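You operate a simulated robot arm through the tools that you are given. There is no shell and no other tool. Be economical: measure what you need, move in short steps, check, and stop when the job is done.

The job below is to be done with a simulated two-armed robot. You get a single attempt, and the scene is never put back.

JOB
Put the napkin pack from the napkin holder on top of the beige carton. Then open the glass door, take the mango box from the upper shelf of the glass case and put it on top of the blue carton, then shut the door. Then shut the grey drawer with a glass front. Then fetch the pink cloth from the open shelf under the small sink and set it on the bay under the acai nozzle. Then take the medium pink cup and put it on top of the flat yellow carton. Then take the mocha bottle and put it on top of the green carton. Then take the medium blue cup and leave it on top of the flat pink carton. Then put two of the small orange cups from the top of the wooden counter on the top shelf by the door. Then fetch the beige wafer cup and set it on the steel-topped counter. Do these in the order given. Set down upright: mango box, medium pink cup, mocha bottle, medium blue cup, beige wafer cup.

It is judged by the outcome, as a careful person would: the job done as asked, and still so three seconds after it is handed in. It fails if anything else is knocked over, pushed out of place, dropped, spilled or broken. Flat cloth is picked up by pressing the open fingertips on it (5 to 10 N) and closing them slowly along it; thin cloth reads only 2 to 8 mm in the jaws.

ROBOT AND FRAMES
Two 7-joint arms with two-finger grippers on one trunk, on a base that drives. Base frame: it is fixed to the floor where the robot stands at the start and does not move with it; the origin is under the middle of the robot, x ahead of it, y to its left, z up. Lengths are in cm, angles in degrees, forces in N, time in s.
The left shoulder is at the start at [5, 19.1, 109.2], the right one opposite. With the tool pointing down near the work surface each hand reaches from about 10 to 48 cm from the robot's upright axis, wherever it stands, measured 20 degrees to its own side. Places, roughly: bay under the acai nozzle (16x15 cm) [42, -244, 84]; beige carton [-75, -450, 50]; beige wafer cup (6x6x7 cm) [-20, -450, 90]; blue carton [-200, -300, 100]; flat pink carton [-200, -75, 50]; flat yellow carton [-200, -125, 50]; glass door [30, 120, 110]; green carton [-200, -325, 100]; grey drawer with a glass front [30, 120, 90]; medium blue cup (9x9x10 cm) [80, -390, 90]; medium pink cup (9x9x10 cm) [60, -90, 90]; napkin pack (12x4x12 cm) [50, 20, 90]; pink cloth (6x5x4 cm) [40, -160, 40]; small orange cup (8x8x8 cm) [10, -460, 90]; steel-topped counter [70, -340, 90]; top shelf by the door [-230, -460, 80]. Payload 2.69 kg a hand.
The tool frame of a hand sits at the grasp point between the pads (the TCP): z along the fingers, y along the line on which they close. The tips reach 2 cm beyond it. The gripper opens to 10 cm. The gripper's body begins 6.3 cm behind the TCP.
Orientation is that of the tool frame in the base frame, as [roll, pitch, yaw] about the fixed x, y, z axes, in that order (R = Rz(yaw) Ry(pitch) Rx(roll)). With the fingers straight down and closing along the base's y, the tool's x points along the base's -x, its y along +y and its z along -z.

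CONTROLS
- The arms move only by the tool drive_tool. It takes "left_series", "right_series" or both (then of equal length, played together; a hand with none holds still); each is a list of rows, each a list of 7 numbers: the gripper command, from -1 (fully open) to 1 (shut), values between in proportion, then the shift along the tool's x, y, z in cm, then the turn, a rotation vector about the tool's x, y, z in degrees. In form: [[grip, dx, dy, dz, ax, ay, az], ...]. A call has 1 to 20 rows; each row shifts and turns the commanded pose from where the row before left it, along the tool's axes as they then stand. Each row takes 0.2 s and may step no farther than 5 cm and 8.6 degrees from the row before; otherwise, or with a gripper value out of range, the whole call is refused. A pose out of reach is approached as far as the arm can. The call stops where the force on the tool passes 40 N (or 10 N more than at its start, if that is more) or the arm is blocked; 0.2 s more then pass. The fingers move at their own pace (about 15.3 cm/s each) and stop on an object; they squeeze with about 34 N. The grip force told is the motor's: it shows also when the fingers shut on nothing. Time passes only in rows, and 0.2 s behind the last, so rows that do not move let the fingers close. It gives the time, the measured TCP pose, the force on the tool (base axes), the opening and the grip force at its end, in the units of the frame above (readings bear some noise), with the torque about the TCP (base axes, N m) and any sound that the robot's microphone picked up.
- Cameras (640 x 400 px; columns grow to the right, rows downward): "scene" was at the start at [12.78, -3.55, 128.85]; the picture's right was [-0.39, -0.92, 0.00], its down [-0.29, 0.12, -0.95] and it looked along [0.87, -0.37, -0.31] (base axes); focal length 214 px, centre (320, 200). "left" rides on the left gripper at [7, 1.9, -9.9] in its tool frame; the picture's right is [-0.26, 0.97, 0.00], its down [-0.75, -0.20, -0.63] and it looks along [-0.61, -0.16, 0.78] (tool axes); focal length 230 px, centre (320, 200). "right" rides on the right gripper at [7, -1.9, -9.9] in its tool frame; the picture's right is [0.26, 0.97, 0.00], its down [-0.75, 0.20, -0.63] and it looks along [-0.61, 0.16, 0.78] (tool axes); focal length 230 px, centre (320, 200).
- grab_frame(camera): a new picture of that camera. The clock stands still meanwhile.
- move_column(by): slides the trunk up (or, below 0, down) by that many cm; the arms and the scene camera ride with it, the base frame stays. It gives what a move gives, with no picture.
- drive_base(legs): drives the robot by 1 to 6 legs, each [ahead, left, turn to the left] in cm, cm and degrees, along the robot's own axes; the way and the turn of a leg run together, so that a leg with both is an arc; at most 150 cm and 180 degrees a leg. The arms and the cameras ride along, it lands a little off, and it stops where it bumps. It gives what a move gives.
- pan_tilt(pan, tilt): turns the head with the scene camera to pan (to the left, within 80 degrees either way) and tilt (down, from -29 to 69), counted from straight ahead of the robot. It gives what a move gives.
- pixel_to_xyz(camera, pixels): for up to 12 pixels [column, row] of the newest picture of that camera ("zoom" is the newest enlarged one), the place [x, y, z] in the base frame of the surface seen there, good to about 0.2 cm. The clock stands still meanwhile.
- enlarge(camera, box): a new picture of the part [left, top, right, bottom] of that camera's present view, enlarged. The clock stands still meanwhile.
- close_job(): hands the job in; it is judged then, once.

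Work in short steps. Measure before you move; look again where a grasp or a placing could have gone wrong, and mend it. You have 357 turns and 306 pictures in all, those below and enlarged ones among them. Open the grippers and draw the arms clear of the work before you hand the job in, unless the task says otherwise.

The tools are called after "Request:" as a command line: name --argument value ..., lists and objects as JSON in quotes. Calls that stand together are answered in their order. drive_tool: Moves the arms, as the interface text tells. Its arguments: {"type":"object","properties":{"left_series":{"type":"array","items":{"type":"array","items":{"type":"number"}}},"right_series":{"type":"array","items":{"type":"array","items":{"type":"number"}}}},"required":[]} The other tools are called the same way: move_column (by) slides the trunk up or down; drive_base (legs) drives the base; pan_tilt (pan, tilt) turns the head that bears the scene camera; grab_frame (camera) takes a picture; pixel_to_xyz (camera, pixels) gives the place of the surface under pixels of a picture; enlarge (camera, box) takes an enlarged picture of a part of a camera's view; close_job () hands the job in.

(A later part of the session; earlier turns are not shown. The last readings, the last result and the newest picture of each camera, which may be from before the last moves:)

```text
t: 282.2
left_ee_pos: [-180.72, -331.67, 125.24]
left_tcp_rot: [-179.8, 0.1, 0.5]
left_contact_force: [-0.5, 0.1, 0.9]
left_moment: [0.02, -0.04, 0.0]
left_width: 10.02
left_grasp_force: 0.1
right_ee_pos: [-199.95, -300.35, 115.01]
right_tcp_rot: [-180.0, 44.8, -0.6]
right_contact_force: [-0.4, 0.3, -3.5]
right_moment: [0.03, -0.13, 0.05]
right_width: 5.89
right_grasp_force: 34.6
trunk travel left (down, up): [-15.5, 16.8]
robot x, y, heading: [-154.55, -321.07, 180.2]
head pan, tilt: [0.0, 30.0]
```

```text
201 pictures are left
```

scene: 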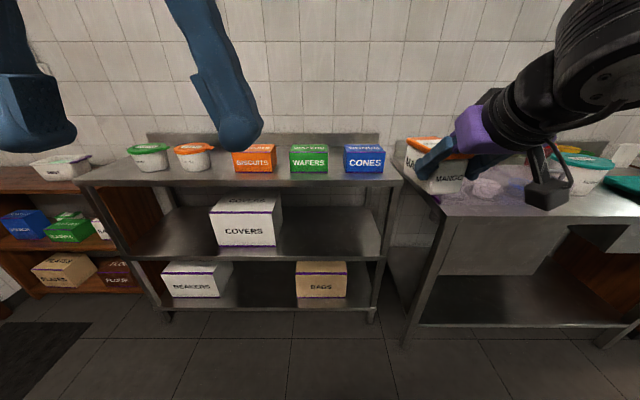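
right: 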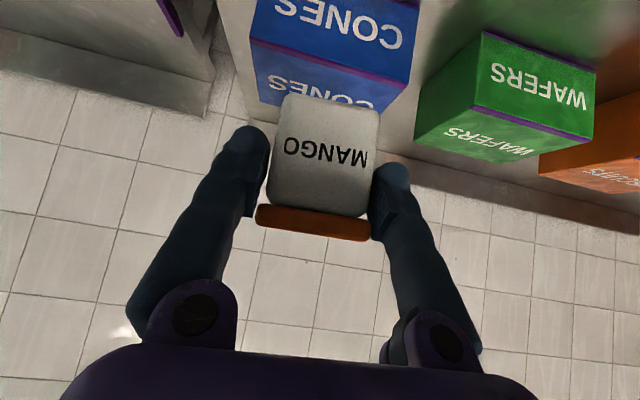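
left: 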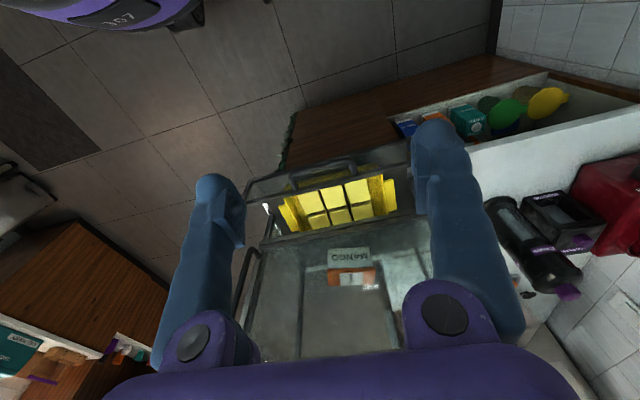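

I extend 8.5 cm over the carton and lower to about 1 cm above.

Request:
drive_tool --right_series '[[1, -2, 0, 2, 0, 0, 0], [1, -2, 0, 2, 0, 0, 0], [1, -2, 0, 2, 0, 0, 0], [1, 1.7, 0, 1.7, 0, 0, 0], [1, 1.7, 0, 1.7, 0, 0, 0], [1, 1.6, 0, 1.6, 0, 0, 0], [1, 0, 0, 0, 0, 0, 0]]'

Request:
enlarge --camera "scene" --box '[280, 100, 480, 260]'

Request:
grab_frame --camera "right"

```text
t: 283.8
left_ee_pos: [-180.74, -331.66, 125.35]
left_tcp_rot: [180.0, 0.2, 0.5]
left_contact_force: [0.4, -0.8, 0.1]
left_moment: [0.0, 0.0, 0.03]
left_width: 9.99
left_grasp_force: 0.0
right_ee_pos: [-208.5, -300.3, 107.77]
right_tcp_rot: [-179.9, 44.9, -0.6]
right_contact_force: [-0.5, 0.3, -1.8]
right_moment: [0.01, -0.13, 0.01]
right_width: 5.9
right_grasp_force: 34.1
trunk travel left (down, up): [-15.5, 16.8]
robot x, y, heading: [-154.84, -320.81, 179.9]
head pan, tilt: [0.0, 30.0]
```

```text
2.50 times, centred on (380, 180) of scene
```

zoom: 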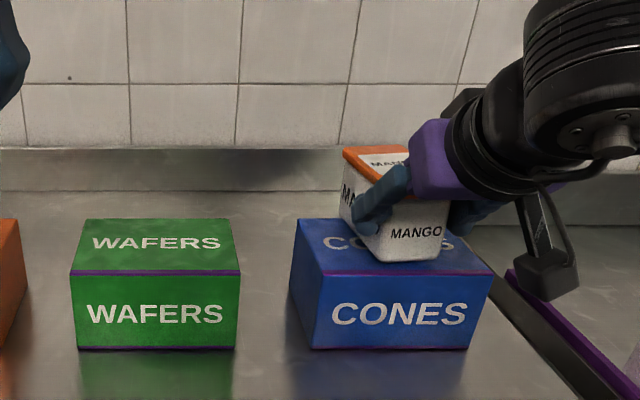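

```text
199 pictures are left
```

right: 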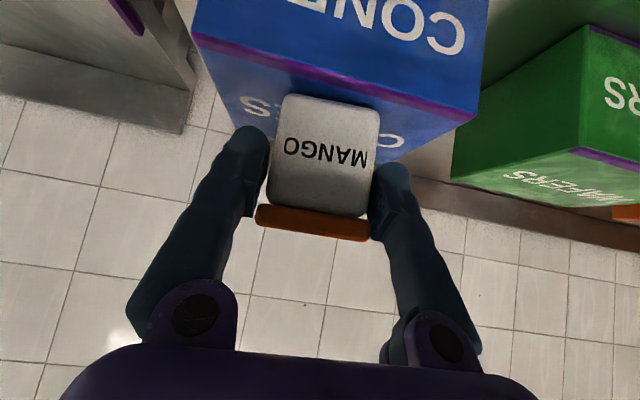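

Well centred. I lower in fine steps to contact.

Request:
drive_tool --right_series '[[1, 0.3, 0, 0.3, 0, 0, 0], [1, 0.2, 0, 0.2, 0, 0, 0], [1, 0.1, 0, 0.1, 0, 0, 0], [1, 0, 0, 0, 0, 0, 0]]'

Request:
drive_tool --right_series '[[1, 0.1, 0, 0.1, 0, 0, 0], [1, 0.07, 0, 0.07, 0, 0, 0], [1, 0, 0, 0, 0, 0, 0]]'

Request:
drive_tool --right_series '[[1, 0.07, 0, 0.07, 0, 0, 0], [1, 0, 0, 0, 0, 0, 0]]'

```text
t: 284.8
left_ee_pos: [-180.47, -331.68, 125.39]
left_tcp_rot: [-179.9, 0.2, 0.5]
left_contact_force: [0.1, -0.2, 0.4]
left_moment: [-0.02, 0.02, 0.0]
left_width: 9.99
left_grasp_force: 0.0
right_ee_pos: [-208.47, -300.28, 107.36]
right_tcp_rot: [179.9, 45.4, -0.7]
right_contact_force: [4.0, 3.3, 17.7]
right_moment: [-0.54, 1.08, -0.05]
right_width: 5.89
right_grasp_force: 34.1
trunk travel left (down, up): [-15.5, 16.8]
robot x, y, heading: [-155.04, -321.19, 179.9]
head pan, tilt: [0.0, 30.0]
```

```text
t: 285.6
left_ee_pos: [-180.41, -331.81, 125.32]
left_tcp_rot: [-179.9, 0.3, 0.5]
left_contact_force: [-0.4, 0.2, 0.1]
left_moment: [-0.03, 0.01, -0.03]
left_width: 9.98
left_grasp_force: 0.2
right_ee_pos: [-208.35, -300.18, 107.32]
right_tcp_rot: [180.0, 45.5, -0.7]
right_contact_force: [2.6, 8.0, 31.4]
right_moment: [-0.27, -0.28, 0.0]
right_width: 5.89
right_grasp_force: 33.7
trunk travel left (down, up): [-15.5, 16.8]
robot x, y, heading: [-154.74, -320.91, 179.7]
head pan, tilt: [0.0, 30.0]
```

```text
t: 286.2
left_ee_pos: [-180.51, -331.7, 125.5]
left_tcp_rot: [-179.8, 0.3, 0.5]
left_contact_force: [0.5, -1.4, -0.3]
left_moment: [0.0, 0.01, 0.0]
left_width: 10.03
left_grasp_force: 0.1
right_ee_pos: [-208.31, -300.28, 107.3]
right_tcp_rot: [-180.0, 45.5, -0.6]
right_contact_force: [2.8, 7.5, 35.7]
right_moment: [-0.21, -0.48, 0.07]
right_width: 5.88
right_grasp_force: 34.2
trunk travel left (down, up): [-15.5, 16.8]
robot x, y, heading: [-154.67, -320.96, 180.2]
head pan, tilt: [0.0, 30.0]
```

Firm contact. I ease up, open, and retreat horizontally.

Request:
drive_tool --right_series '[[1, -0.25, 0, -0.25, 0, 0, 0], [1, 0, 0, 0, 0, 0, 0], [-0.4, 0, 0, 0, 0, 0, 0], [-0.8, 0, 0, 0, 0, 0, 0], [-0.8, 1, 0, -1, 0, 0, 0], [-0.8, 2, 0, -2, 0, 0, 0], [-0.8, 2.5, 0, -2.5, 0, 0, 0], [-0.8, 2.5, 0, -2.5, 0, 0, 0], [-0.8, 2.5, 0, -2.5, 0, 0, 0]]'

Request:
enlarge --camera "scene" --box '[280, 100, 480, 260]'

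```text
t: 288.2
left_ee_pos: [-180.68, -331.77, 125.33]
left_tcp_rot: [-179.8, 0.1, 0.5]
left_contact_force: [0.4, 0.4, 0.1]
left_moment: [-0.01, -0.01, 0.0]
left_width: 9.99
left_grasp_force: 0.0
right_ee_pos: [-193.91, -300.71, 107.49]
right_tcp_rot: [-179.9, 44.9, -0.6]
right_contact_force: [0.3, 0.1, 0.8]
right_moment: [-0.02, 0.0, 0.01]
right_width: 9.0
right_grasp_force: 0.1
right hand out of reach, approached as far as the arm can: row 9
trunk travel left (down, up): [-15.5, 16.8]
robot x, y, heading: [-155.09, -321.04, 179.8]
head pan, tilt: [0.0, 30.0]
```

```text
2.50 times, centred on (380, 180) of scene
```

zoom: 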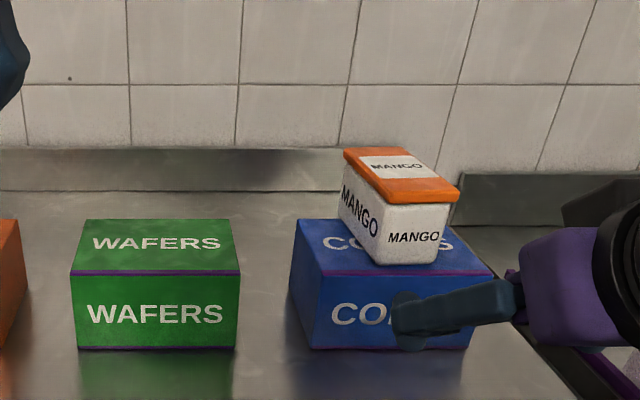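

The mango box stands on the blue carton. Now I return to the glass case: back off, face -y, drive backward up the aisle.

Request:
drive_base --legs '[[-80, 0, 0], [0, 0, 90], [-150, 0, 0], [-150, 0, 0], [-150, 0, 0], [-50, 0, 0]]'

Request:
pan_tilt --pan 25 --tilt 25

Request:
grab_frame --camera "scene"

```text
t: 320.3
left_ee_pos: [-71.86, 160.77, 125.22]
left_tcp_rot: [-179.9, 0.2, 91.4]
left_contact_force: [-0.2, 0.3, -0.2]
left_moment: [0.0, 0.02, 0.0]
left_width: 10.02
left_grasp_force: 0.0
right_ee_pos: [-102.67, 146.88, 107.42]
right_tcp_rot: [180.0, 44.9, 90.3]
right_contact_force: [0.1, 0.5, 1.6]
right_moment: [0.01, -0.05, -0.01]
right_width: 8.96
right_grasp_force: 0.1
trunk travel left (down, up): [-15.5, 16.8]
robot x, y, heading: [-82.26, 186.44, -89.1]
head pan, tilt: [0.0, 30.0]
```

```text
t: 321.2
left_ee_pos: [-71.94, 160.65, 125.35]
left_tcp_rot: [-179.8, 0.1, 91.3]
left_contact_force: [0.0, -0.5, 0.5]
left_moment: [0.0, -0.01, -0.02]
left_width: 9.99
left_grasp_force: 0.1
right_ee_pos: [-102.69, 146.73, 107.33]
right_tcp_rot: [-179.9, 44.8, 90.3]
right_contact_force: [0.3, 0.0, -0.4]
right_moment: [-0.01, -0.01, 0.02]
right_width: 9.01
right_grasp_force: 0.1
trunk travel left (down, up): [-15.5, 16.8]
robot x, y, heading: [-82.99, 186.38, -89.1]
head pan, tilt: [25.0, 25.0]
```

```text
197 pictures are left
```

scene: 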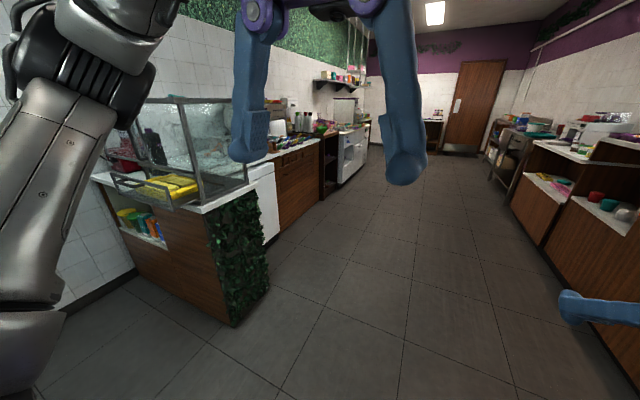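

I strafe left to about x=59 and raise the right hand to handle height.

Request:
drive_base --legs '[[0, 0, -0.9], [0, 141, 0]]'

Request:
drive_tool --right_series '[[1, -1.8, 0, -1.8, 0, 0, 0], [1, -1.8, 0, -1.8, 0, 0, 0], [1, -1.8, 0, -1.8, 0, 0, 0], [1, 0, 0, 0, 0, 0, 0]]'

Request:
pan_tilt --pan -10 --tilt 30

Request:
grab_frame --camera "scene"

Request:
grab_frame --camera "right"

```text
t: 334.0
left_ee_pos: [67.63, 159.79, 125.22]
left_tcp_rot: [-179.9, 0.1, 89.9]
left_contact_force: [0.0, 0.3, 0.1]
left_moment: [-0.03, 0.01, -0.01]
left_width: 10.02
left_grasp_force: 0.1
right_ee_pos: [36.54, 146.77, 107.38]
right_tcp_rot: [-179.9, 44.8, 88.9]
right_contact_force: [0.0, 0.9, 0.4]
right_moment: [0.0, 0.0, 0.01]
right_width: 9.0
right_grasp_force: 0.1
trunk travel left (down, up): [-15.5, 16.8]
robot x, y, heading: [57.34, 185.8, -90.4]
head pan, tilt: [25.0, 25.0]
```

```text
t: 335.0
left_ee_pos: [67.67, 159.79, 125.25]
left_tcp_rot: [-179.9, 0.1, 90.1]
left_contact_force: [-0.1, 0.2, -0.3]
left_moment: [0.01, 0.0, -0.02]
left_width: 9.99
left_grasp_force: 0.0
right_ee_pos: [36.5, 146.82, 115.2]
right_tcp_rot: [-179.9, 44.9, 88.9]
right_contact_force: [-0.1, 0.2, 1.0]
right_moment: [-0.03, 0.01, 0.01]
right_width: 0.01
right_grasp_force: 30.2
trunk travel left (down, up): [-15.5, 16.8]
robot x, y, heading: [57.35, 185.92, -90.3]
head pan, tilt: [25.0, 25.0]
```

```text
t: 336.0
left_ee_pos: [67.76, 159.78, 125.18]
left_tcp_rot: [-179.9, 0.1, 90.0]
left_contact_force: [-0.2, -0.3, 0.3]
left_moment: [0.0, -0.01, 0.03]
left_width: 10.02
left_grasp_force: 0.1
right_ee_pos: [36.58, 146.76, 115.13]
right_tcp_rot: [-179.9, 44.9, 89.0]
right_contact_force: [-0.2, -0.3, 0.1]
right_moment: [0.07, 0.03, 0.0]
right_width: 0.0
right_grasp_force: 29.9
trunk travel left (down, up): [-15.5, 16.8]
robot x, y, heading: [57.19, 185.81, -90.6]
head pan, tilt: [-10.0, 30.0]
```

```text
196 pictures are left
```

scene: 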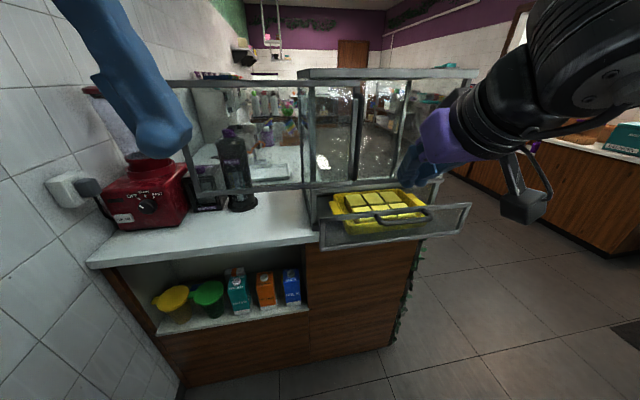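

```text
195 pictures are left
```

right: 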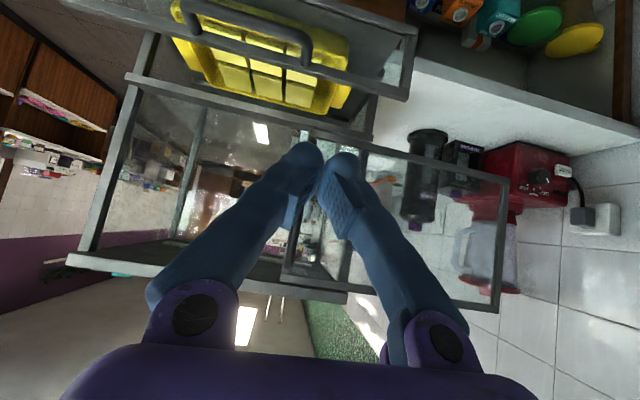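

I align the closed fingers to the +x side of the bar (x≈41.7) and approach.

Request:
drive_base --legs '[[0, 5.3, 0.6], [21, 0, 0]]'

Request:
grab_frame --camera "right"

```text
t: 338.4
left_ee_pos: [73.25, 139.32, 125.3]
left_tcp_rot: [-179.9, 0.1, 90.7]
left_contact_force: [-0.1, -0.1, -0.8]
left_moment: [0.04, 0.04, 0.0]
left_width: 9.99
left_grasp_force: 0.1
right_ee_pos: [42.15, 125.91, 115.22]
right_tcp_rot: [179.9, 44.9, 89.5]
right_contact_force: [1.0, -0.5, -0.6]
right_moment: [-0.01, 0.0, -0.05]
right_width: 0.0
right_grasp_force: 28.9
trunk travel left (down, up): [-15.5, 16.8]
robot x, y, heading: [62.75, 165.07, -90.2]
head pan, tilt: [-10.0, 30.0]
```

```text
194 pictures are left
```

right: 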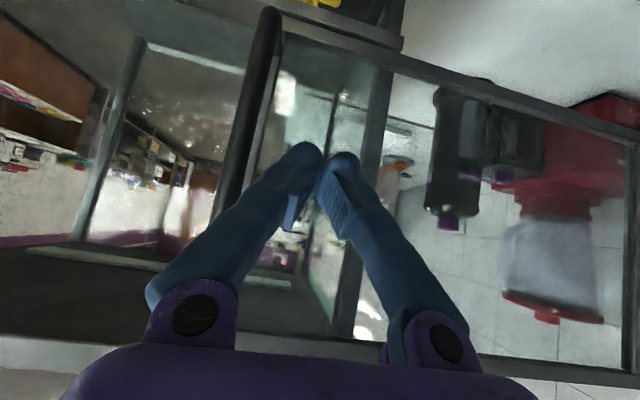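

The bar is just left of the fingers. I move in 1.8 cm so the fingers overlap the bar, then push with a base strafe right.

Request:
drive_tool --right_series '[[1, -1.2, 0, 1.2, 0, 0, 0], [1, 0, 0, 0, 0, 0, 0]]'

Request:
drive_base --legs '[[0, -20, 0]]'

Request:
grab_frame --camera "right"

```text
t: 338.9
left_ee_pos: [73.25, 139.45, 125.27]
left_tcp_rot: [-179.9, 0.1, 90.7]
left_contact_force: [-0.4, 0.4, 0.3]
left_moment: [0.01, 0.03, -0.02]
left_width: 10.01
left_grasp_force: 0.0
right_ee_pos: [42.2, 124.26, 115.26]
right_tcp_rot: [-179.9, 45.0, 89.7]
right_contact_force: [-0.7, 0.2, 1.1]
right_moment: [0.01, 0.0, 0.01]
right_width: 0.02
right_grasp_force: 29.7
trunk travel left (down, up): [-15.5, 16.8]
robot x, y, heading: [62.66, 165.13, -89.9]
head pan, tilt: [-10.0, 30.0]
```

```text
t: 341.3
left_ee_pos: [53.21, 139.28, 125.33]
left_tcp_rot: [-179.9, 0.1, 90.7]
left_contact_force: [-0.1, 0.2, 1.2]
left_moment: [0.0, -0.04, -0.01]
left_width: 10.02
left_grasp_force: 0.1
right_ee_pos: [22.19, 124.33, 115.11]
right_tcp_rot: [-179.9, 44.9, 89.6]
right_contact_force: [0.0, 0.0, 0.2]
right_moment: [-0.02, 0.0, 0.01]
right_width: 0.0
right_grasp_force: 29.5
trunk travel left (down, up): [-15.5, 16.8]
robot x, y, heading: [42.38, 165.37, -90.2]
head pan, tilt: [-10.0, 30.0]
```

```text
193 pictures are left
```

right: 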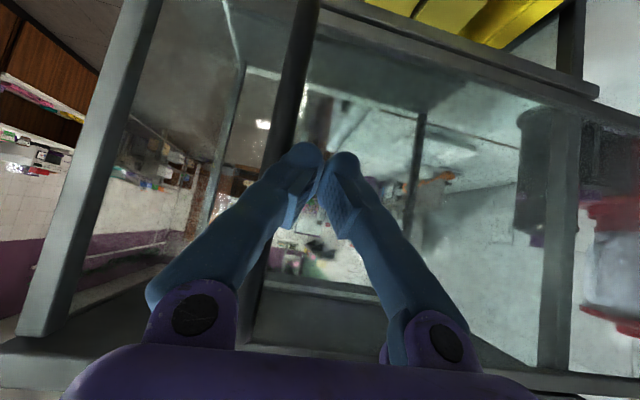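

The door follows. I push on 12.5 cm.

Request:
drive_base --legs '[[0, -12.3, 0]]'

Request:
grab_frame --camera "right"

Request:
pixel_to_xyz --camera "right" --pixels '[[290, 60], [280, 100], [265, 200], [250, 30], [310, 60]]'

```text
t: 343.1
left_ee_pos: [40.79, 139.28, 125.22]
left_tcp_rot: [-179.9, 0.1, 90.6]
left_contact_force: [-0.4, -0.1, 0.2]
left_moment: [-0.01, -0.03, 0.02]
left_width: 9.99
left_grasp_force: 0.1
right_ee_pos: [9.89, 124.16, 115.14]
right_tcp_rot: [-180.0, 44.8, 89.5]
right_contact_force: [1.1, 0.2, -0.6]
right_moment: [0.01, 0.01, 0.0]
right_width: 0.0
right_grasp_force: 29.8
trunk travel left (down, up): [-15.5, 16.8]
robot x, y, heading: [30.58, 165.23, -89.9]
head pan, tilt: [-10.0, 30.0]
```

```text
192 pictures are left
```

right: 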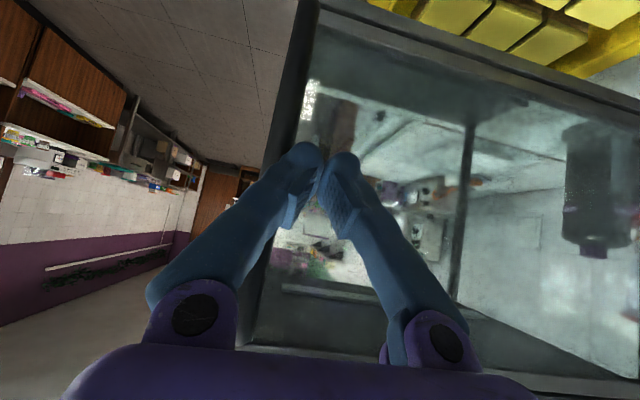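

```text
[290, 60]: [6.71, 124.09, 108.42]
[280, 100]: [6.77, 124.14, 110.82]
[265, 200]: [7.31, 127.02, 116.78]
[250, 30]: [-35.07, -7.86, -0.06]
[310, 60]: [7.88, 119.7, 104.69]
```

Nearly shut. I press gently further -x until resistance.

Request:
drive_tool --right_series '[[1, 0, -0.4, 0, 0, 0, 0], [1, 0, -0.4, 0, 0, 0, 0], [1, 0, -0.4, 0, 0, 0, 0], [1, 0, 0, 0, 0, 0, 0]]'

Request:
pixel_to_xyz --camera "right" --pixels '[[290, 60], [280, 100]]'

```text
t: 343.9
left_ee_pos: [41.22, 139.12, 125.3]
left_tcp_rot: [-179.9, 0.1, 90.7]
left_contact_force: [-0.5, 0.9, -0.5]
left_moment: [0.02, -0.03, 0.0]
left_width: 10.0
left_grasp_force: 0.0
right_ee_pos: [9.49, 124.4, 115.11]
right_tcp_rot: [179.5, 45.0, 90.3]
right_contact_force: [23.0, 0.4, -1.6]
right_moment: [0.0, 0.12, 0.16]
right_width: 0.0
right_grasp_force: 30.1
trunk travel left (down, up): [-15.5, 16.8]
robot x, y, heading: [29.98, 164.92, -89.8]
head pan, tilt: [-10.0, 30.0]
stopped in row 4 (right hand): the force on the tool passed its limit at 41 N (the readings are from after the stop); the commanded pose is now the measured one
```

```text
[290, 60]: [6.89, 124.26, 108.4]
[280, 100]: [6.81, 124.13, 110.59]
```

The door is firmly shut. I draw the hand back and look at the drawer.

Request:
drive_tool --right_series '[[1, 0, 0.6, 0, 0, 0, 0], [1, 2, 0, -2, 0, 0, 0], [1, 2.5, 0, -2.5, 0, 0, 0], [1, 2.5, 0, -2.5, 0, 0, 0], [1, 0, 0, -3, 0, 0, 0], [1, 0, 0, 0, 0, 0, 0]]'

Request:
drive_base --legs '[[-15, 0, 0]]'

Request:
pan_tilt --pan 0 --tilt 40

Request:
grab_frame --camera "scene"

```text
t: 345.3
left_ee_pos: [40.97, 139.26, 125.31]
left_tcp_rot: [-179.9, 0.0, 90.7]
left_contact_force: [0.5, 0.6, 0.1]
left_moment: [-0.01, 0.01, -0.01]
left_width: 9.98
left_grasp_force: 0.1
right_ee_pos: [9.97, 136.51, 117.57]
right_tcp_rot: [179.7, 44.8, 89.7]
right_contact_force: [0.3, 0.1, -0.3]
right_moment: [0.0, -0.01, -0.01]
right_width: 0.01
right_grasp_force: 29.3
right hand out of reach, approached as far as the arm can: row 4
trunk travel left (down, up): [-15.5, 16.8]
robot x, y, heading: [30.68, 165.13, -89.9]
head pan, tilt: [-10.0, 30.0]
```

```text
t: 346.7
left_ee_pos: [40.91, 154.37, 125.27]
left_tcp_rot: [-179.9, 0.1, 90.5]
left_contact_force: [-0.5, 0.1, 1.0]
left_moment: [-0.06, 0.0, 0.01]
left_width: 10.01
left_grasp_force: 0.0
right_ee_pos: [9.95, 151.48, 117.7]
right_tcp_rot: [179.8, 44.8, 89.7]
right_contact_force: [1.3, 0.0, -0.6]
right_moment: [0.01, -0.04, 0.02]
right_width: 0.0
right_grasp_force: 29.2
trunk travel left (down, up): [-15.5, 16.8]
robot x, y, heading: [30.61, 180.35, -89.9]
head pan, tilt: [-10.0, 30.0]
```

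```text
t: 347.4
left_ee_pos: [40.92, 154.17, 125.31]
left_tcp_rot: [180.0, 0.2, 90.5]
left_contact_force: [-0.2, 0.2, 0.2]
left_moment: [-0.03, 0.02, 0.0]
left_width: 10.01
left_grasp_force: 0.0
right_ee_pos: [10.0, 151.44, 117.56]
right_tcp_rot: [179.7, 44.8, 89.7]
right_contact_force: [0.0, -0.5, 0.3]
right_moment: [0.0, -0.01, 0.01]
right_width: 0.01
right_grasp_force: 29.7
trunk travel left (down, up): [-15.5, 16.8]
robot x, y, heading: [30.34, 179.72, -90.3]
head pan, tilt: [0.0, 40.0]
```

```text
191 pictures are left
```

scene: 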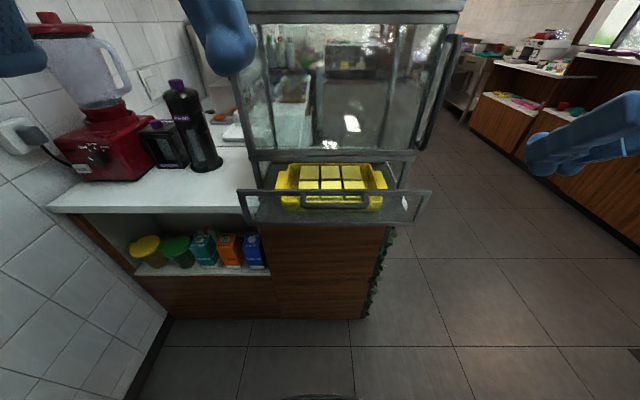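

The door is shut. I measure the drawer front and its handle.

Request:
pixel_to_xyz --camera "scene" --pixels '[[240, 192], [428, 193], [335, 207], [303, 200], [366, 200], [335, 193], [335, 216], [270, 205], [400, 208], [335, 222], [430, 60], [335, 156]]'

Request:
enlarge --camera "scene" --box '[220, 130, 450, 260]'

```text
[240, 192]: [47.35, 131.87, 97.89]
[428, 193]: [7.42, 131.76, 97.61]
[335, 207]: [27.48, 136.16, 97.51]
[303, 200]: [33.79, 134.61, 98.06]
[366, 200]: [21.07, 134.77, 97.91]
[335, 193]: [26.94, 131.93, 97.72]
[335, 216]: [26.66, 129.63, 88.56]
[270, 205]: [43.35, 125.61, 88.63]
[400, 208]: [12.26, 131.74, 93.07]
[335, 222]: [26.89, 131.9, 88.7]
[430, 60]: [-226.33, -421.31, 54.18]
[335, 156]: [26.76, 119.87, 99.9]
```

```text
2.78 times, centred on (335, 195) of scene
```

zoom: 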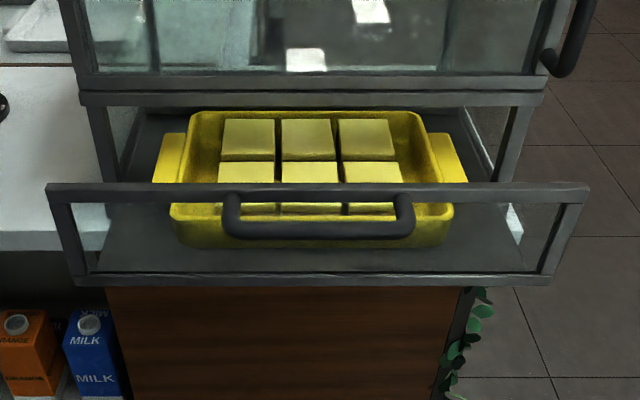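

Drawer front at y 131.9, handle bar at y≈136.3, z 97.5. I'll push the handle with the left hand (already pointing down): shift base right 12 cm, close it, and place it in front of the handle.

Request:
drive_base --legs '[[0, -13, 0.3]]'

Request:
drive_tool --left_series '[[1, -2.5, 0, 3.5, 0, 0, 0], [1, -2.5, 0, 3.5, 0, 0, 0], [1, -2.5, 0, 3.5, 0, 0, 0], [1, -2, 0, 3.5, 0, 0, 0], [1, -2, 0, 3.5, 0, 0, 0], [1, -1, 0, 3.5, 0, 0, 0], [1, 0, 0, 3.5, 0, 0, 0], [1, 0, 0, 3.5, 0, 0, 0], [1, 0, 0, 0, 0, 0, 0]]'

Request:
grab_frame --camera "scene"

```text
t: 349.2
left_ee_pos: [28.2, 154.24, 125.34]
left_tcp_rot: [-179.9, 0.1, 91.1]
left_contact_force: [-0.3, -0.1, -0.6]
left_moment: [-0.05, 0.01, 0.01]
left_width: 10.01
left_grasp_force: 0.1
right_ee_pos: [-2.76, 151.18, 117.57]
right_tcp_rot: [179.7, 44.8, 90.1]
right_contact_force: [0.5, 0.9, 0.0]
right_moment: [0.03, -0.01, 0.0]
right_width: 0.0
right_grasp_force: 29.1
trunk travel left (down, up): [-15.5, 16.8]
robot x, y, heading: [17.65, 180.34, -89.3]
head pan, tilt: [0.0, 40.0]
```

```text
t: 351.2
left_ee_pos: [28.4, 141.75, 97.24]
left_tcp_rot: [-179.9, 0.0, 91.0]
left_contact_force: [0.3, 0.8, 0.0]
left_moment: [0.04, -0.02, -0.01]
left_width: 0.0
left_grasp_force: 29.5
right_ee_pos: [-2.75, 151.2, 117.56]
right_tcp_rot: [179.7, 44.8, 90.1]
right_contact_force: [0.2, 0.1, -0.5]
right_moment: [0.01, -0.02, 0.0]
right_width: 0.01
right_grasp_force: 29.5
trunk travel left (down, up): [-15.5, 16.8]
robot x, y, heading: [17.12, 180.14, -89.7]
head pan, tilt: [0.0, 40.0]
```

```text
189 pictures are left
```

scene: 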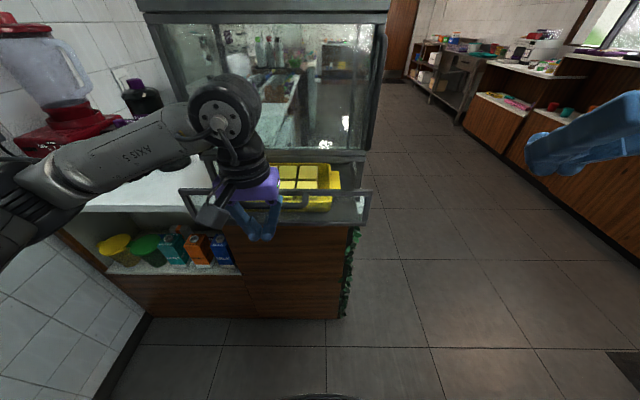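

In place in front of the handle. I drive ahead 13 cm to push, then check.

Request:
drive_base --legs '[[13, 0, 0]]'

Request:
grab_frame --camera "scene"

```text
t: 352.5
left_ee_pos: [28.4, 128.79, 97.28]
left_tcp_rot: [-180.0, 0.1, 91.0]
left_contact_force: [-0.5, -0.2, 0.3]
left_moment: [0.05, -0.02, -0.03]
left_width: 0.0
left_grasp_force: 29.6
right_ee_pos: [-2.69, 138.38, 117.5]
right_tcp_rot: [179.6, 44.8, 90.1]
right_contact_force: [-0.9, -0.1, -1.4]
right_moment: [0.02, -0.03, 0.05]
right_width: 0.01
right_grasp_force: 29.4
trunk travel left (down, up): [-15.5, 16.8]
robot x, y, heading: [17.38, 167.04, -89.8]
head pan, tilt: [0.0, 40.0]
```

```text
188 pictures are left
```

scene: 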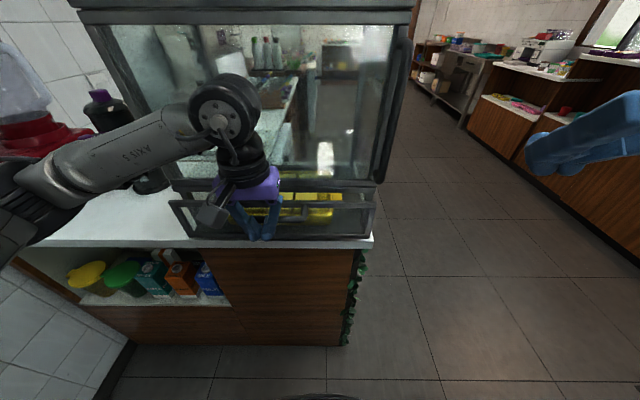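

The drawer is moving in. I push on in small steps with the arm until it stops.

Request:
drive_tool --left_series '[[1, -1, 0, 0, 0, 0, 0], [1, -1, 0, 0, 0, 0, 0], [1, -1, 0, 0, 0, 0, 0], [1, -0.6, 0, 0, 0, 0, 0], [1, -0.5, 0, 0, 0, 0, 0], [1, -0.5, 0, 0, 0, 0, 0], [1, 0, 0, 0, 0, 0, 0]]'

Request:
enlarge --camera "scene" --box '[80, 130, 420, 290]'

```text
t: 353.9
left_ee_pos: [28.28, 124.94, 97.22]
left_tcp_rot: [180.0, -0.9, 90.2]
left_contact_force: [0.4, 14.8, 2.2]
left_moment: [-0.03, -0.19, -0.1]
left_width: 0.0
left_grasp_force: 29.7
right_ee_pos: [-2.66, 138.54, 117.69]
right_tcp_rot: [179.7, 44.9, 90.2]
right_contact_force: [-0.2, 0.4, 0.4]
right_moment: [0.04, 0.02, -0.03]
right_width: 0.01
right_grasp_force: 29.5
trunk travel left (down, up): [-15.5, 16.8]
robot x, y, heading: [17.21, 167.2, -89.4]
head pan, tilt: [0.0, 40.0]
stopped in row 7 (left hand): the force on the tool passed its limit at 42 N (the readings are from after the stop); the commanded pose is now the measured one
```

```text
1.88 times, centred on (250, 210) of scene
```

zoom: 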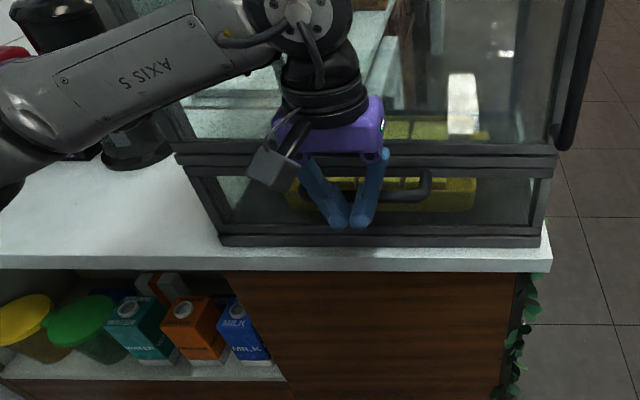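

The drawer is flush and shut. I withdraw the left hand back and up, drive back, and restore the right tool to pointing down.

Request:
drive_tool --left_series '[[1, 3, 0, 0, 0, 0, 0], [1, 4, 0, 0, 0, 0, 0], [1, 2, 0, -4, 0, 0, 0], [0, 0, 0, -4, 0, 0, 0], [-1, 0, 0, -4, 0, 0, 0], [-1, 0, 0, -4, 0, 0, 0]]' --right_series '[[1, 0, -1, 0, 0, 7.5, 0], [1, 0, -1, 0, 0, 7.5, 0], [0, 0, -1, 0, 0, 7.5, 0], [-1, 0, -1, 0, 0, 7.5, 0], [-1, 0, -1, 0, 0, 7.5, 0], [-1, 0, -1, 0, 0, 7.5, 0]]'

Request:
drive_base --legs '[[-20, 0, 0]]'

Request:
grab_frame --camera "scene"

```text
t: 355.3
left_ee_pos: [28.31, 133.8, 113.2]
left_tcp_rot: [180.0, -0.7, 90.4]
left_contact_force: [1.4, 0.6, 0.6]
left_moment: [0.01, 0.0, -0.03]
left_width: 10.02
left_grasp_force: 0.1
right_ee_pos: [-8.85, 138.49, 117.46]
right_tcp_rot: [179.6, -0.3, 90.4]
right_contact_force: [0.3, -0.5, 0.4]
right_moment: [-0.01, -0.02, -0.01]
right_width: 10.01
right_grasp_force: 0.1
trunk travel left (down, up): [-15.5, 16.8]
robot x, y, heading: [17.83, 167.01, -89.6]
head pan, tilt: [0.0, 40.0]
```

```text
t: 356.9
left_ee_pos: [28.03, 153.76, 113.15]
left_tcp_rot: [179.9, -0.6, 89.9]
left_contact_force: [-0.2, 0.0, -0.5]
left_moment: [-0.02, -0.03, -0.01]
left_width: 9.98
left_grasp_force: 0.0
right_ee_pos: [-9.15, 158.66, 117.53]
right_tcp_rot: [179.8, 0.0, 89.9]
right_contact_force: [0.3, -0.2, -0.3]
right_moment: [-0.02, -0.01, 0.01]
right_width: 10.0
right_grasp_force: 0.0
trunk travel left (down, up): [-15.5, 16.8]
robot x, y, heading: [17.63, 187.29, -90.1]
head pan, tilt: [0.0, 40.0]
```

```text
186 pictures are left
```

scene: 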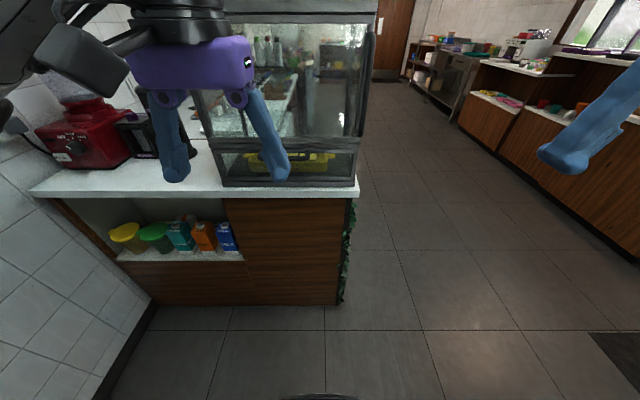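

Both shut. Next: the small sink near (40,-160). I go back to the aisle and drive down.

Request:
drive_base --legs '[[0, -100, 0], [150, 0, 0], [150, 0, 0], [47, 0, 0], [0, 0, 90]]'

Request:
pan_tilt --pan 0 --tilt 30

Request:
grab_frame --camera "scene"

```text
t: 386.3
left_ee_pos: [-51.19, -152.26, 113.17]
left_tcp_rot: [179.8, -0.6, 177.7]
left_contact_force: [0.3, -0.7, -0.1]
left_moment: [-0.04, -0.03, -0.01]
left_width: 10.02
left_grasp_force: 0.1
right_ee_pos: [-57.62, -189.13, 117.53]
right_tcp_rot: [179.9, -0.2, 177.7]
right_contact_force: [0.1, 1.4, -0.5]
right_moment: [-0.02, 0.01, 0.01]
right_width: 10.02
right_grasp_force: 0.0
trunk travel left (down, up): [-15.5, 16.8]
robot x, y, heading: [-85.18, -161.88, -2.3]
head pan, tilt: [0.0, 40.0]
```

```text
t: 387.0
left_ee_pos: [-51.27, -152.23, 113.26]
left_tcp_rot: [179.9, -0.6, 177.7]
left_contact_force: [0.4, 0.9, 0.2]
left_moment: [-0.02, -0.01, -0.02]
left_width: 10.03
left_grasp_force: 0.2
right_ee_pos: [-57.54, -189.31, 117.48]
right_tcp_rot: [179.8, -0.2, 177.7]
right_contact_force: [0.1, -0.6, 0.0]
right_moment: [0.02, 0.03, 0.02]
right_width: 10.01
right_grasp_force: 0.0
trunk travel left (down, up): [-15.5, 16.8]
robot x, y, heading: [-85.36, -161.49, -1.8]
head pan, tilt: [0.0, 30.0]
```

```text
185 pictures are left
```

scene: 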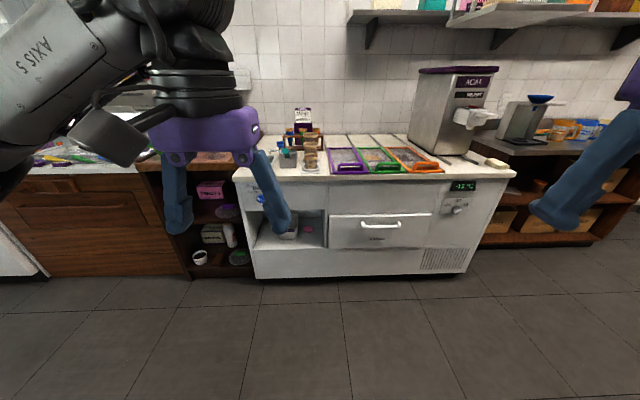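

The pink cloth is at about (309,230) in the open shelf; the acai machine at (455,110). I enlarge both.

Request:
enlarge --camera "scene" --box '[230, 160, 350, 270]'

Request:
pixel_to_xyz --camera "zoom" --pixels '[[420, 255], [400, 255], [440, 255], [420, 275], [420, 240], [500, 260], [350, 320], [350, 130], [520, 200], [420, 320]]'

Request:
enlarge --camera "scene" --box '[390, 50, 550, 220]'

Request:
pixel_to_xyz --camera "zoom" --pixels '[[320, 160], [330, 165], [250, 230], [300, 240], [340, 250], [280, 220], [390, 165], [300, 180], [200, 240], [380, 280]]'

```text
3.64 times, centred on (290, 215) of scene
```

zoom: 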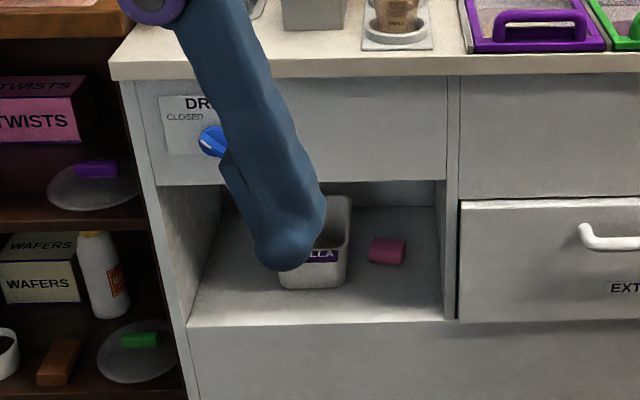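

```text
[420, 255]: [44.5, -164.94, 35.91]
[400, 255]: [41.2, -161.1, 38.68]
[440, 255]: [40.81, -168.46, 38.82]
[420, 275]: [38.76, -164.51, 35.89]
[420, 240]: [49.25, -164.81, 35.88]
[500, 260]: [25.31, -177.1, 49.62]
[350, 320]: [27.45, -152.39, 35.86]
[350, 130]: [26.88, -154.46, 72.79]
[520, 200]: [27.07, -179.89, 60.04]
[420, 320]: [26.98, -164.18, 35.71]
```

```text
2.35 times, centred on (470, 135) of scene
```

zoom: 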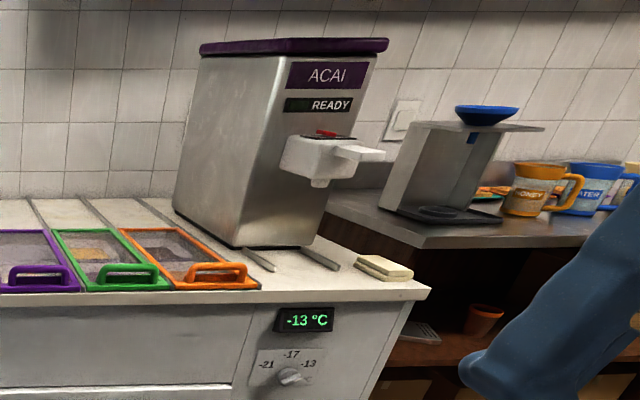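

```text
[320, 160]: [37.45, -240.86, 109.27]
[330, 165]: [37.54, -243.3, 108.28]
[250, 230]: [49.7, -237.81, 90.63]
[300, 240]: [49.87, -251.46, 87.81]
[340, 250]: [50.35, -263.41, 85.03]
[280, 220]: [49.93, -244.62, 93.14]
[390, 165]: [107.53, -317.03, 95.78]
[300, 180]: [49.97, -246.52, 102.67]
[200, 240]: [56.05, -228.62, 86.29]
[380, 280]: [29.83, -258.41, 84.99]
```

Cloth at about (41,-165), on a shelf at z 35.9; bay under the nozzle at (42,-244), z≈85, nozzle bottom z≈107. I approach and lower the trunk, planning the right hand pitched 45°.

Request:
drive_base --legs '[[45, 14.5, 1.8]]'

Request:
move_column --by -15.3

Request:
pan_tilt --pan -5 --tilt 40

Request:
grab_frame --camera "scene"

```text
t: 389.8
left_ee_pos: [-6.59, -138.26, 113.12]
left_tcp_rot: [179.9, -0.7, 179.2]
left_contact_force: [0.6, -0.1, -0.3]
left_moment: [0.01, 0.0, 0.01]
left_width: 9.97
left_grasp_force: 0.0
right_ee_pos: [-11.96, -175.23, 117.49]
right_tcp_rot: [179.7, -0.2, 179.4]
right_contact_force: [0.0, -0.2, -0.2]
right_moment: [0.03, 0.01, 0.05]
right_width: 10.01
right_grasp_force: 0.1
trunk travel left (down, up): [-15.5, 16.8]
robot x, y, heading: [-40.69, -148.12, -0.5]
head pan, tilt: [0.0, 30.0]
```

```text
t: 391.6
left_ee_pos: [-6.62, -138.27, 97.9]
left_tcp_rot: [179.9, -0.6, 179.3]
left_contact_force: [0.4, -0.4, 0.7]
left_moment: [-0.02, 0.04, 0.03]
left_width: 9.98
left_grasp_force: 0.0
right_ee_pos: [-12.01, -175.19, 102.14]
right_tcp_rot: [179.8, -0.3, 179.4]
right_contact_force: [-0.5, 0.6, 0.5]
right_moment: [0.02, -0.01, -0.02]
right_width: 10.02
right_grasp_force: 0.2
trunk travel left (down, up): [-0.2, 32.1]
robot x, y, heading: [-40.65, -148.11, -0.5]
head pan, tilt: [0.0, 30.0]
```

```text
t: 392.3
left_ee_pos: [-6.61, -138.21, 97.88]
left_tcp_rot: [179.9, -0.7, 179.2]
left_contact_force: [0.0, -0.9, 1.3]
left_moment: [-0.01, 0.0, 0.0]
left_width: 9.98
left_grasp_force: 0.1
right_ee_pos: [-12.04, -175.28, 102.27]
right_tcp_rot: [179.8, -0.2, 179.3]
right_contact_force: [0.3, 0.2, -0.8]
right_moment: [-0.01, -0.01, 0.01]
right_width: 9.99
right_grasp_force: 0.0
trunk travel left (down, up): [-0.2, 32.1]
robot x, y, heading: [-40.67, -148.51, -0.6]
head pan, tilt: [-5.0, 40.0]
```

```text
182 pictures are left
```

scene: 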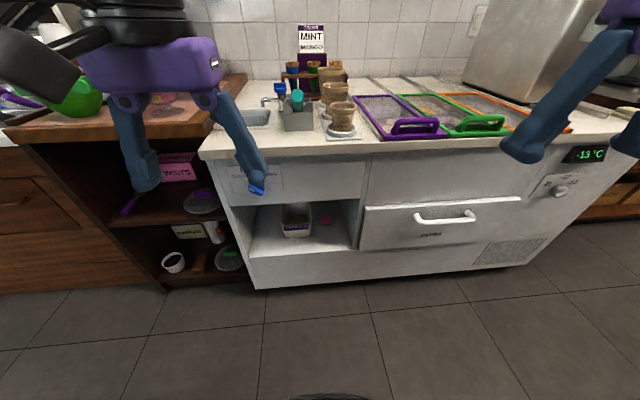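

I enlarge the open shelf and measure the cloth, tub and opening.

Request:
enlarge --camera "scene" --box '[230, 180, 380, 280]'

Request:
pixel_to_xyz --camera "zoom" --pixels '[[385, 155], [425, 155], [405, 145], [405, 165], [380, 170], [415, 175], [335, 110], [300, 90], [520, 90], [310, 190], [345, 130], [360, 230]]'

```text
4.00 times, centred on (305, 230) of scene
```

zoom: 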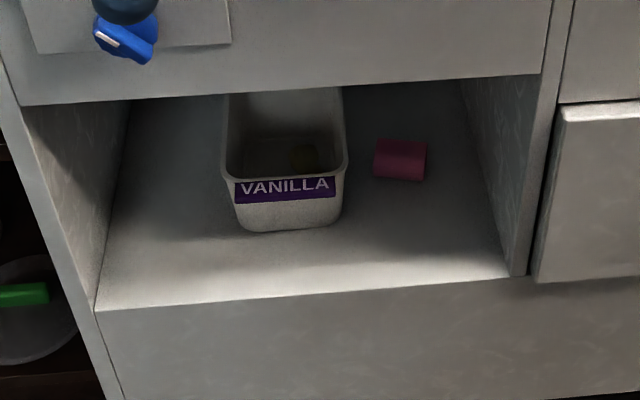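

```text
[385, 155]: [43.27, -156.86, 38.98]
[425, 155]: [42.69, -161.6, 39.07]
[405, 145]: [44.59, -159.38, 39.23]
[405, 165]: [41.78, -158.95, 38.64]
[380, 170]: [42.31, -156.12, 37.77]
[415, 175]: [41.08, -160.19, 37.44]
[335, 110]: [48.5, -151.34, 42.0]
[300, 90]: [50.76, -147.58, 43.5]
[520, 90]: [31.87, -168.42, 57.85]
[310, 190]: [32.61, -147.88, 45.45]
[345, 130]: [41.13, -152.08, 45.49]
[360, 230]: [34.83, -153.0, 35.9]
```

Cloth: x 41–46, y -156.2..-161.9, z 36–39.3; tub edge y -152.1. I check the opening's top edge height.

Request:
pixel_to_xyz --camera "zoom" --pixels '[[400, 78], [250, 90], [530, 70], [100, 300], [510, 270], [60, 130]]'

```text
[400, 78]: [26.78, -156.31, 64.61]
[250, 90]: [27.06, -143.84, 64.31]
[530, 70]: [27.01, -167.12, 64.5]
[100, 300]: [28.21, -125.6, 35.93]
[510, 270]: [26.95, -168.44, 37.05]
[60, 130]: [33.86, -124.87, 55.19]
```

Opening spans z 36–64, ample. I shift the base left 7.5, pitch the right tool 45° and lower it in front of the shelf.

Request:
drive_base --legs '[[0, 7.5, 0.6]]'

Request:
drive_tool --right_series '[[-0.5, -1, 1.5, 0, 0, -7.5, 0], [-0.5, -1, 1.5, 0, 0, -7.5, 0], [-0.5, -1, 1.5, 0, 0, -7.5, 0], [-0.5, -1, 1.5, 0, 0, -7.5, 0], [-0.5, -1, 1.5, 0, 0, -7.5, 0], [-0.5, -1, 1.3, 0, 0, -7.5, 0], [-0.5, 1.5, 0, 3.9, 0, 0, 0], [-0.5, 1.5, 0, 3.9, 0, 0, 0], [-0.5, 2, 0, 3.9, 0, 0, 0], [-0.5, 2, 0, 3.9, 0, 0, 0], [-0.5, 2, 0, 3.9, 0, 0, 0], [-0.5, 2, 0, 3.9, 0, 0, 0], [-0.5, 2, 0, 3.9, 0, 0, 0], [-0.5, 2, 0, 3.9, 0, 0, 0], [-0.5, 2, 0, 3.9, 0, 0, 0], [-0.5, 2, 0, 3.9, 0, 0, 0], [-0.5, 2, 0, 3.9, 0, 0, 0], [-0.5, 0, 0, 0, 0, 0, 0]]'

Request:
grab_frame --camera "right"

Request:
grab_frame --camera "scene"

```text
t: 393.6
left_ee_pos: [-6.67, -130.57, 97.92]
left_tcp_rot: [179.8, -0.7, 179.9]
left_contact_force: [-1.0, -0.6, -0.4]
left_moment: [-0.03, -0.01, 0.0]
left_width: 10.0
left_grasp_force: 0.0
right_ee_pos: [-11.6, -167.58, 102.28]
right_tcp_rot: [179.9, -0.2, 179.9]
right_contact_force: [1.1, -0.1, -0.2]
right_moment: [-0.01, 0.0, -0.01]
right_width: 10.0
right_grasp_force: 0.1
trunk travel left (down, up): [-0.2, 32.1]
robot x, y, heading: [-40.58, -140.83, 0.0]
head pan, tilt: [-5.0, 40.0]
```

```text
t: 397.4
left_ee_pos: [-6.76, -130.43, 97.83]
left_tcp_rot: [179.9, -0.7, 179.9]
left_contact_force: [-0.9, 0.2, -1.1]
left_moment: [-0.01, -0.01, 0.0]
left_width: 10.0
left_grasp_force: 0.0
right_ee_pos: [8.58, -164.09, 64.62]
right_tcp_rot: [179.6, 44.8, 179.7]
right_contact_force: [-0.8, -0.2, 0.8]
right_moment: [-0.01, 0.03, -0.05]
right_width: 7.51
right_grasp_force: 0.0
right hand out of reach, approached as far as the arm can: row 15, 16, 17
trunk travel left (down, up): [-0.2, 32.1]
robot x, y, heading: [-40.33, -141.15, -0.1]
head pan, tilt: [-5.0, 40.0]
```

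```text
180 pictures are left
```

right: 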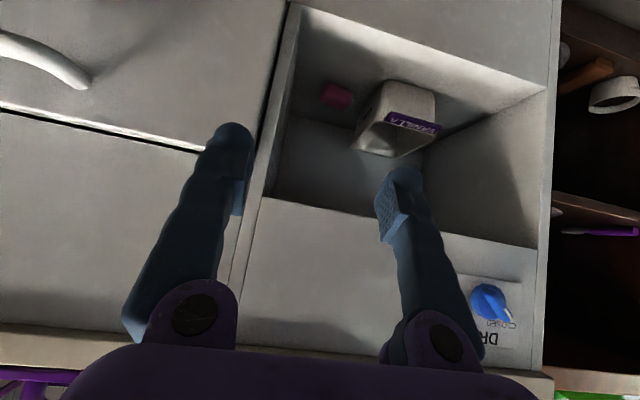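

```text
179 pictures are left
```

scene: 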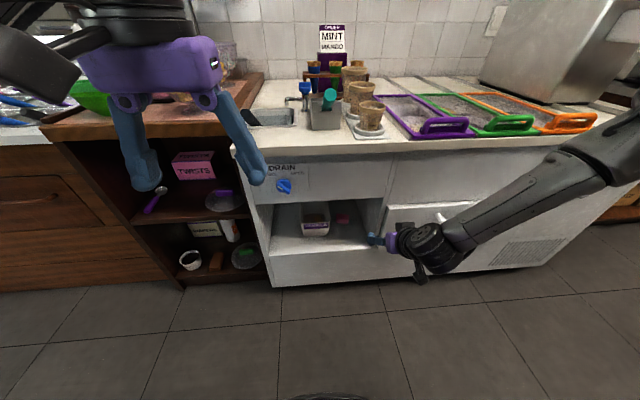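

The arm folds badly when close in. I extend forward and re-centre laterally first, then try lower.

Request:
drive_tool --right_series '[[-0.5, -2, 1.2, 2, 0, 0, 0], [-0.5, -2, 1.2, 2, 0, 0, 0], [-0.5, -2, 1.2, 2, 0, 0, 0], [-0.5, 0, 1, 0, 0, 0, 0], [-0.5, 2, 0, 2, 0, 0, 0], [-0.5, 2, 0, 2, 0, 0, 0], [-0.5, 2, 0, 2, 0, 0, 0], [-0.5, 0, 0, 0, 0, 0, 0]]'

Request:
grab_frame --camera "scene"

```text
t: 399.2
left_ee_pos: [-6.69, -130.4, 97.84]
left_tcp_rot: [180.0, -0.6, 179.8]
left_contact_force: [0.7, 0.1, -0.1]
left_moment: [0.01, 0.0, 0.01]
left_width: 10.0
left_grasp_force: 0.1
right_ee_pos: [13.96, -166.23, 64.36]
right_tcp_rot: [179.6, 44.8, 179.7]
right_contact_force: [0.2, 0.9, 0.1]
right_moment: [-0.02, -0.02, 0.01]
right_width: 7.5
right_grasp_force: 0.2
right hand out of reach, approached as far as the arm can: row 1, 2, 3, 4, 5, 6, 7
trunk travel left (down, up): [-0.2, 32.1]
robot x, y, heading: [-40.31, -141.06, -0.3]
head pan, tilt: [-5.0, 40.0]
```

```text
178 pictures are left
```

scene: 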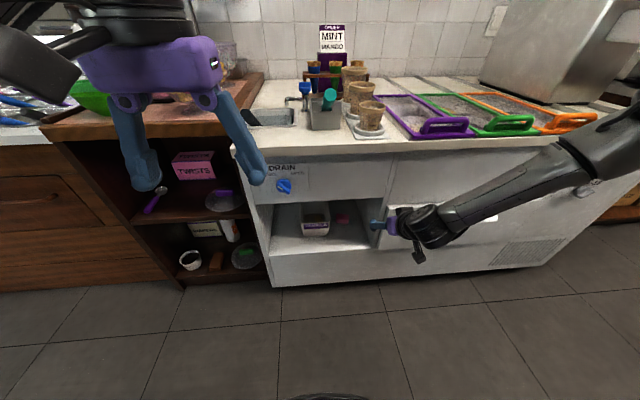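

The elbow swivel is unfavourable. I go back up, re-centre at ahead 50/offset 18, and descend straight as worked earlier with the left arm.

Request:
drive_tool --right_series '[[-0.5, -2.4, 0, -2.4, 0, 0, 0], [-0.5, -2.4, 0, -2.4, 0, 0, 0], [-0.5, -2.4, 0, -2.4, 0, 0, 0], [-0.5, -2.4, 0, -2.4, 0, 0, 0], [-0.5, -2.4, 0, -2.4, 0, 0, 0], [-0.5, -2.4, 0, -2.4, 0, 0, 0], [-0.5, -2.4, 0, -2.4, 0, 0, 0], [-0.5, -2.4, 0, -2.4, 0, 0, 0], [-0.5, -2.4, 0, -2.4, 0, 0, 0], [-0.5, 1, 3, -1, 0, 0, 0], [-0.5, 1, 3, -1, 0, 0, 0], [-0.5, 0, 1.5, 0, 0, 0, 0], [-0.5, 0, 0, 0, 0, 0, 0]]'

Request:
grab_frame --camera "scene"

```text
t: 402.0
left_ee_pos: [-6.62, -130.57, 97.85]
left_tcp_rot: [179.9, -0.6, 179.9]
left_contact_force: [0.1, 1.9, -0.1]
left_moment: [0.02, -0.01, 0.0]
left_width: 10.0
left_grasp_force: 0.0
right_ee_pos: [11.27, -158.59, 94.97]
right_tcp_rot: [179.7, 44.8, 179.7]
right_contact_force: [-0.6, 0.4, 0.0]
right_moment: [-0.03, -0.04, -0.01]
right_width: 7.5
right_grasp_force: 0.0
trunk travel left (down, up): [-0.2, 32.1]
robot x, y, heading: [-40.59, -141.16, 0.3]
head pan, tilt: [-5.0, 40.0]
```

```text
177 pictures are left
```

scene: 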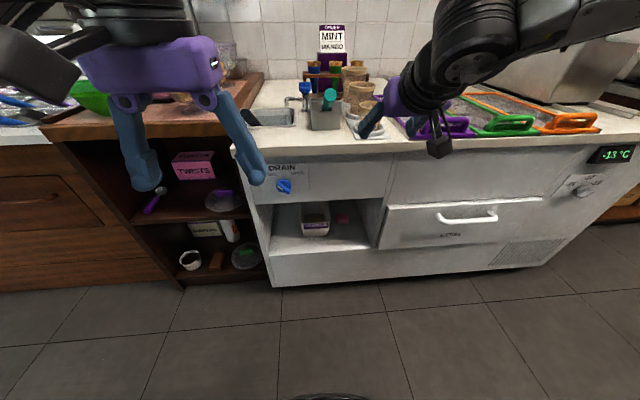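

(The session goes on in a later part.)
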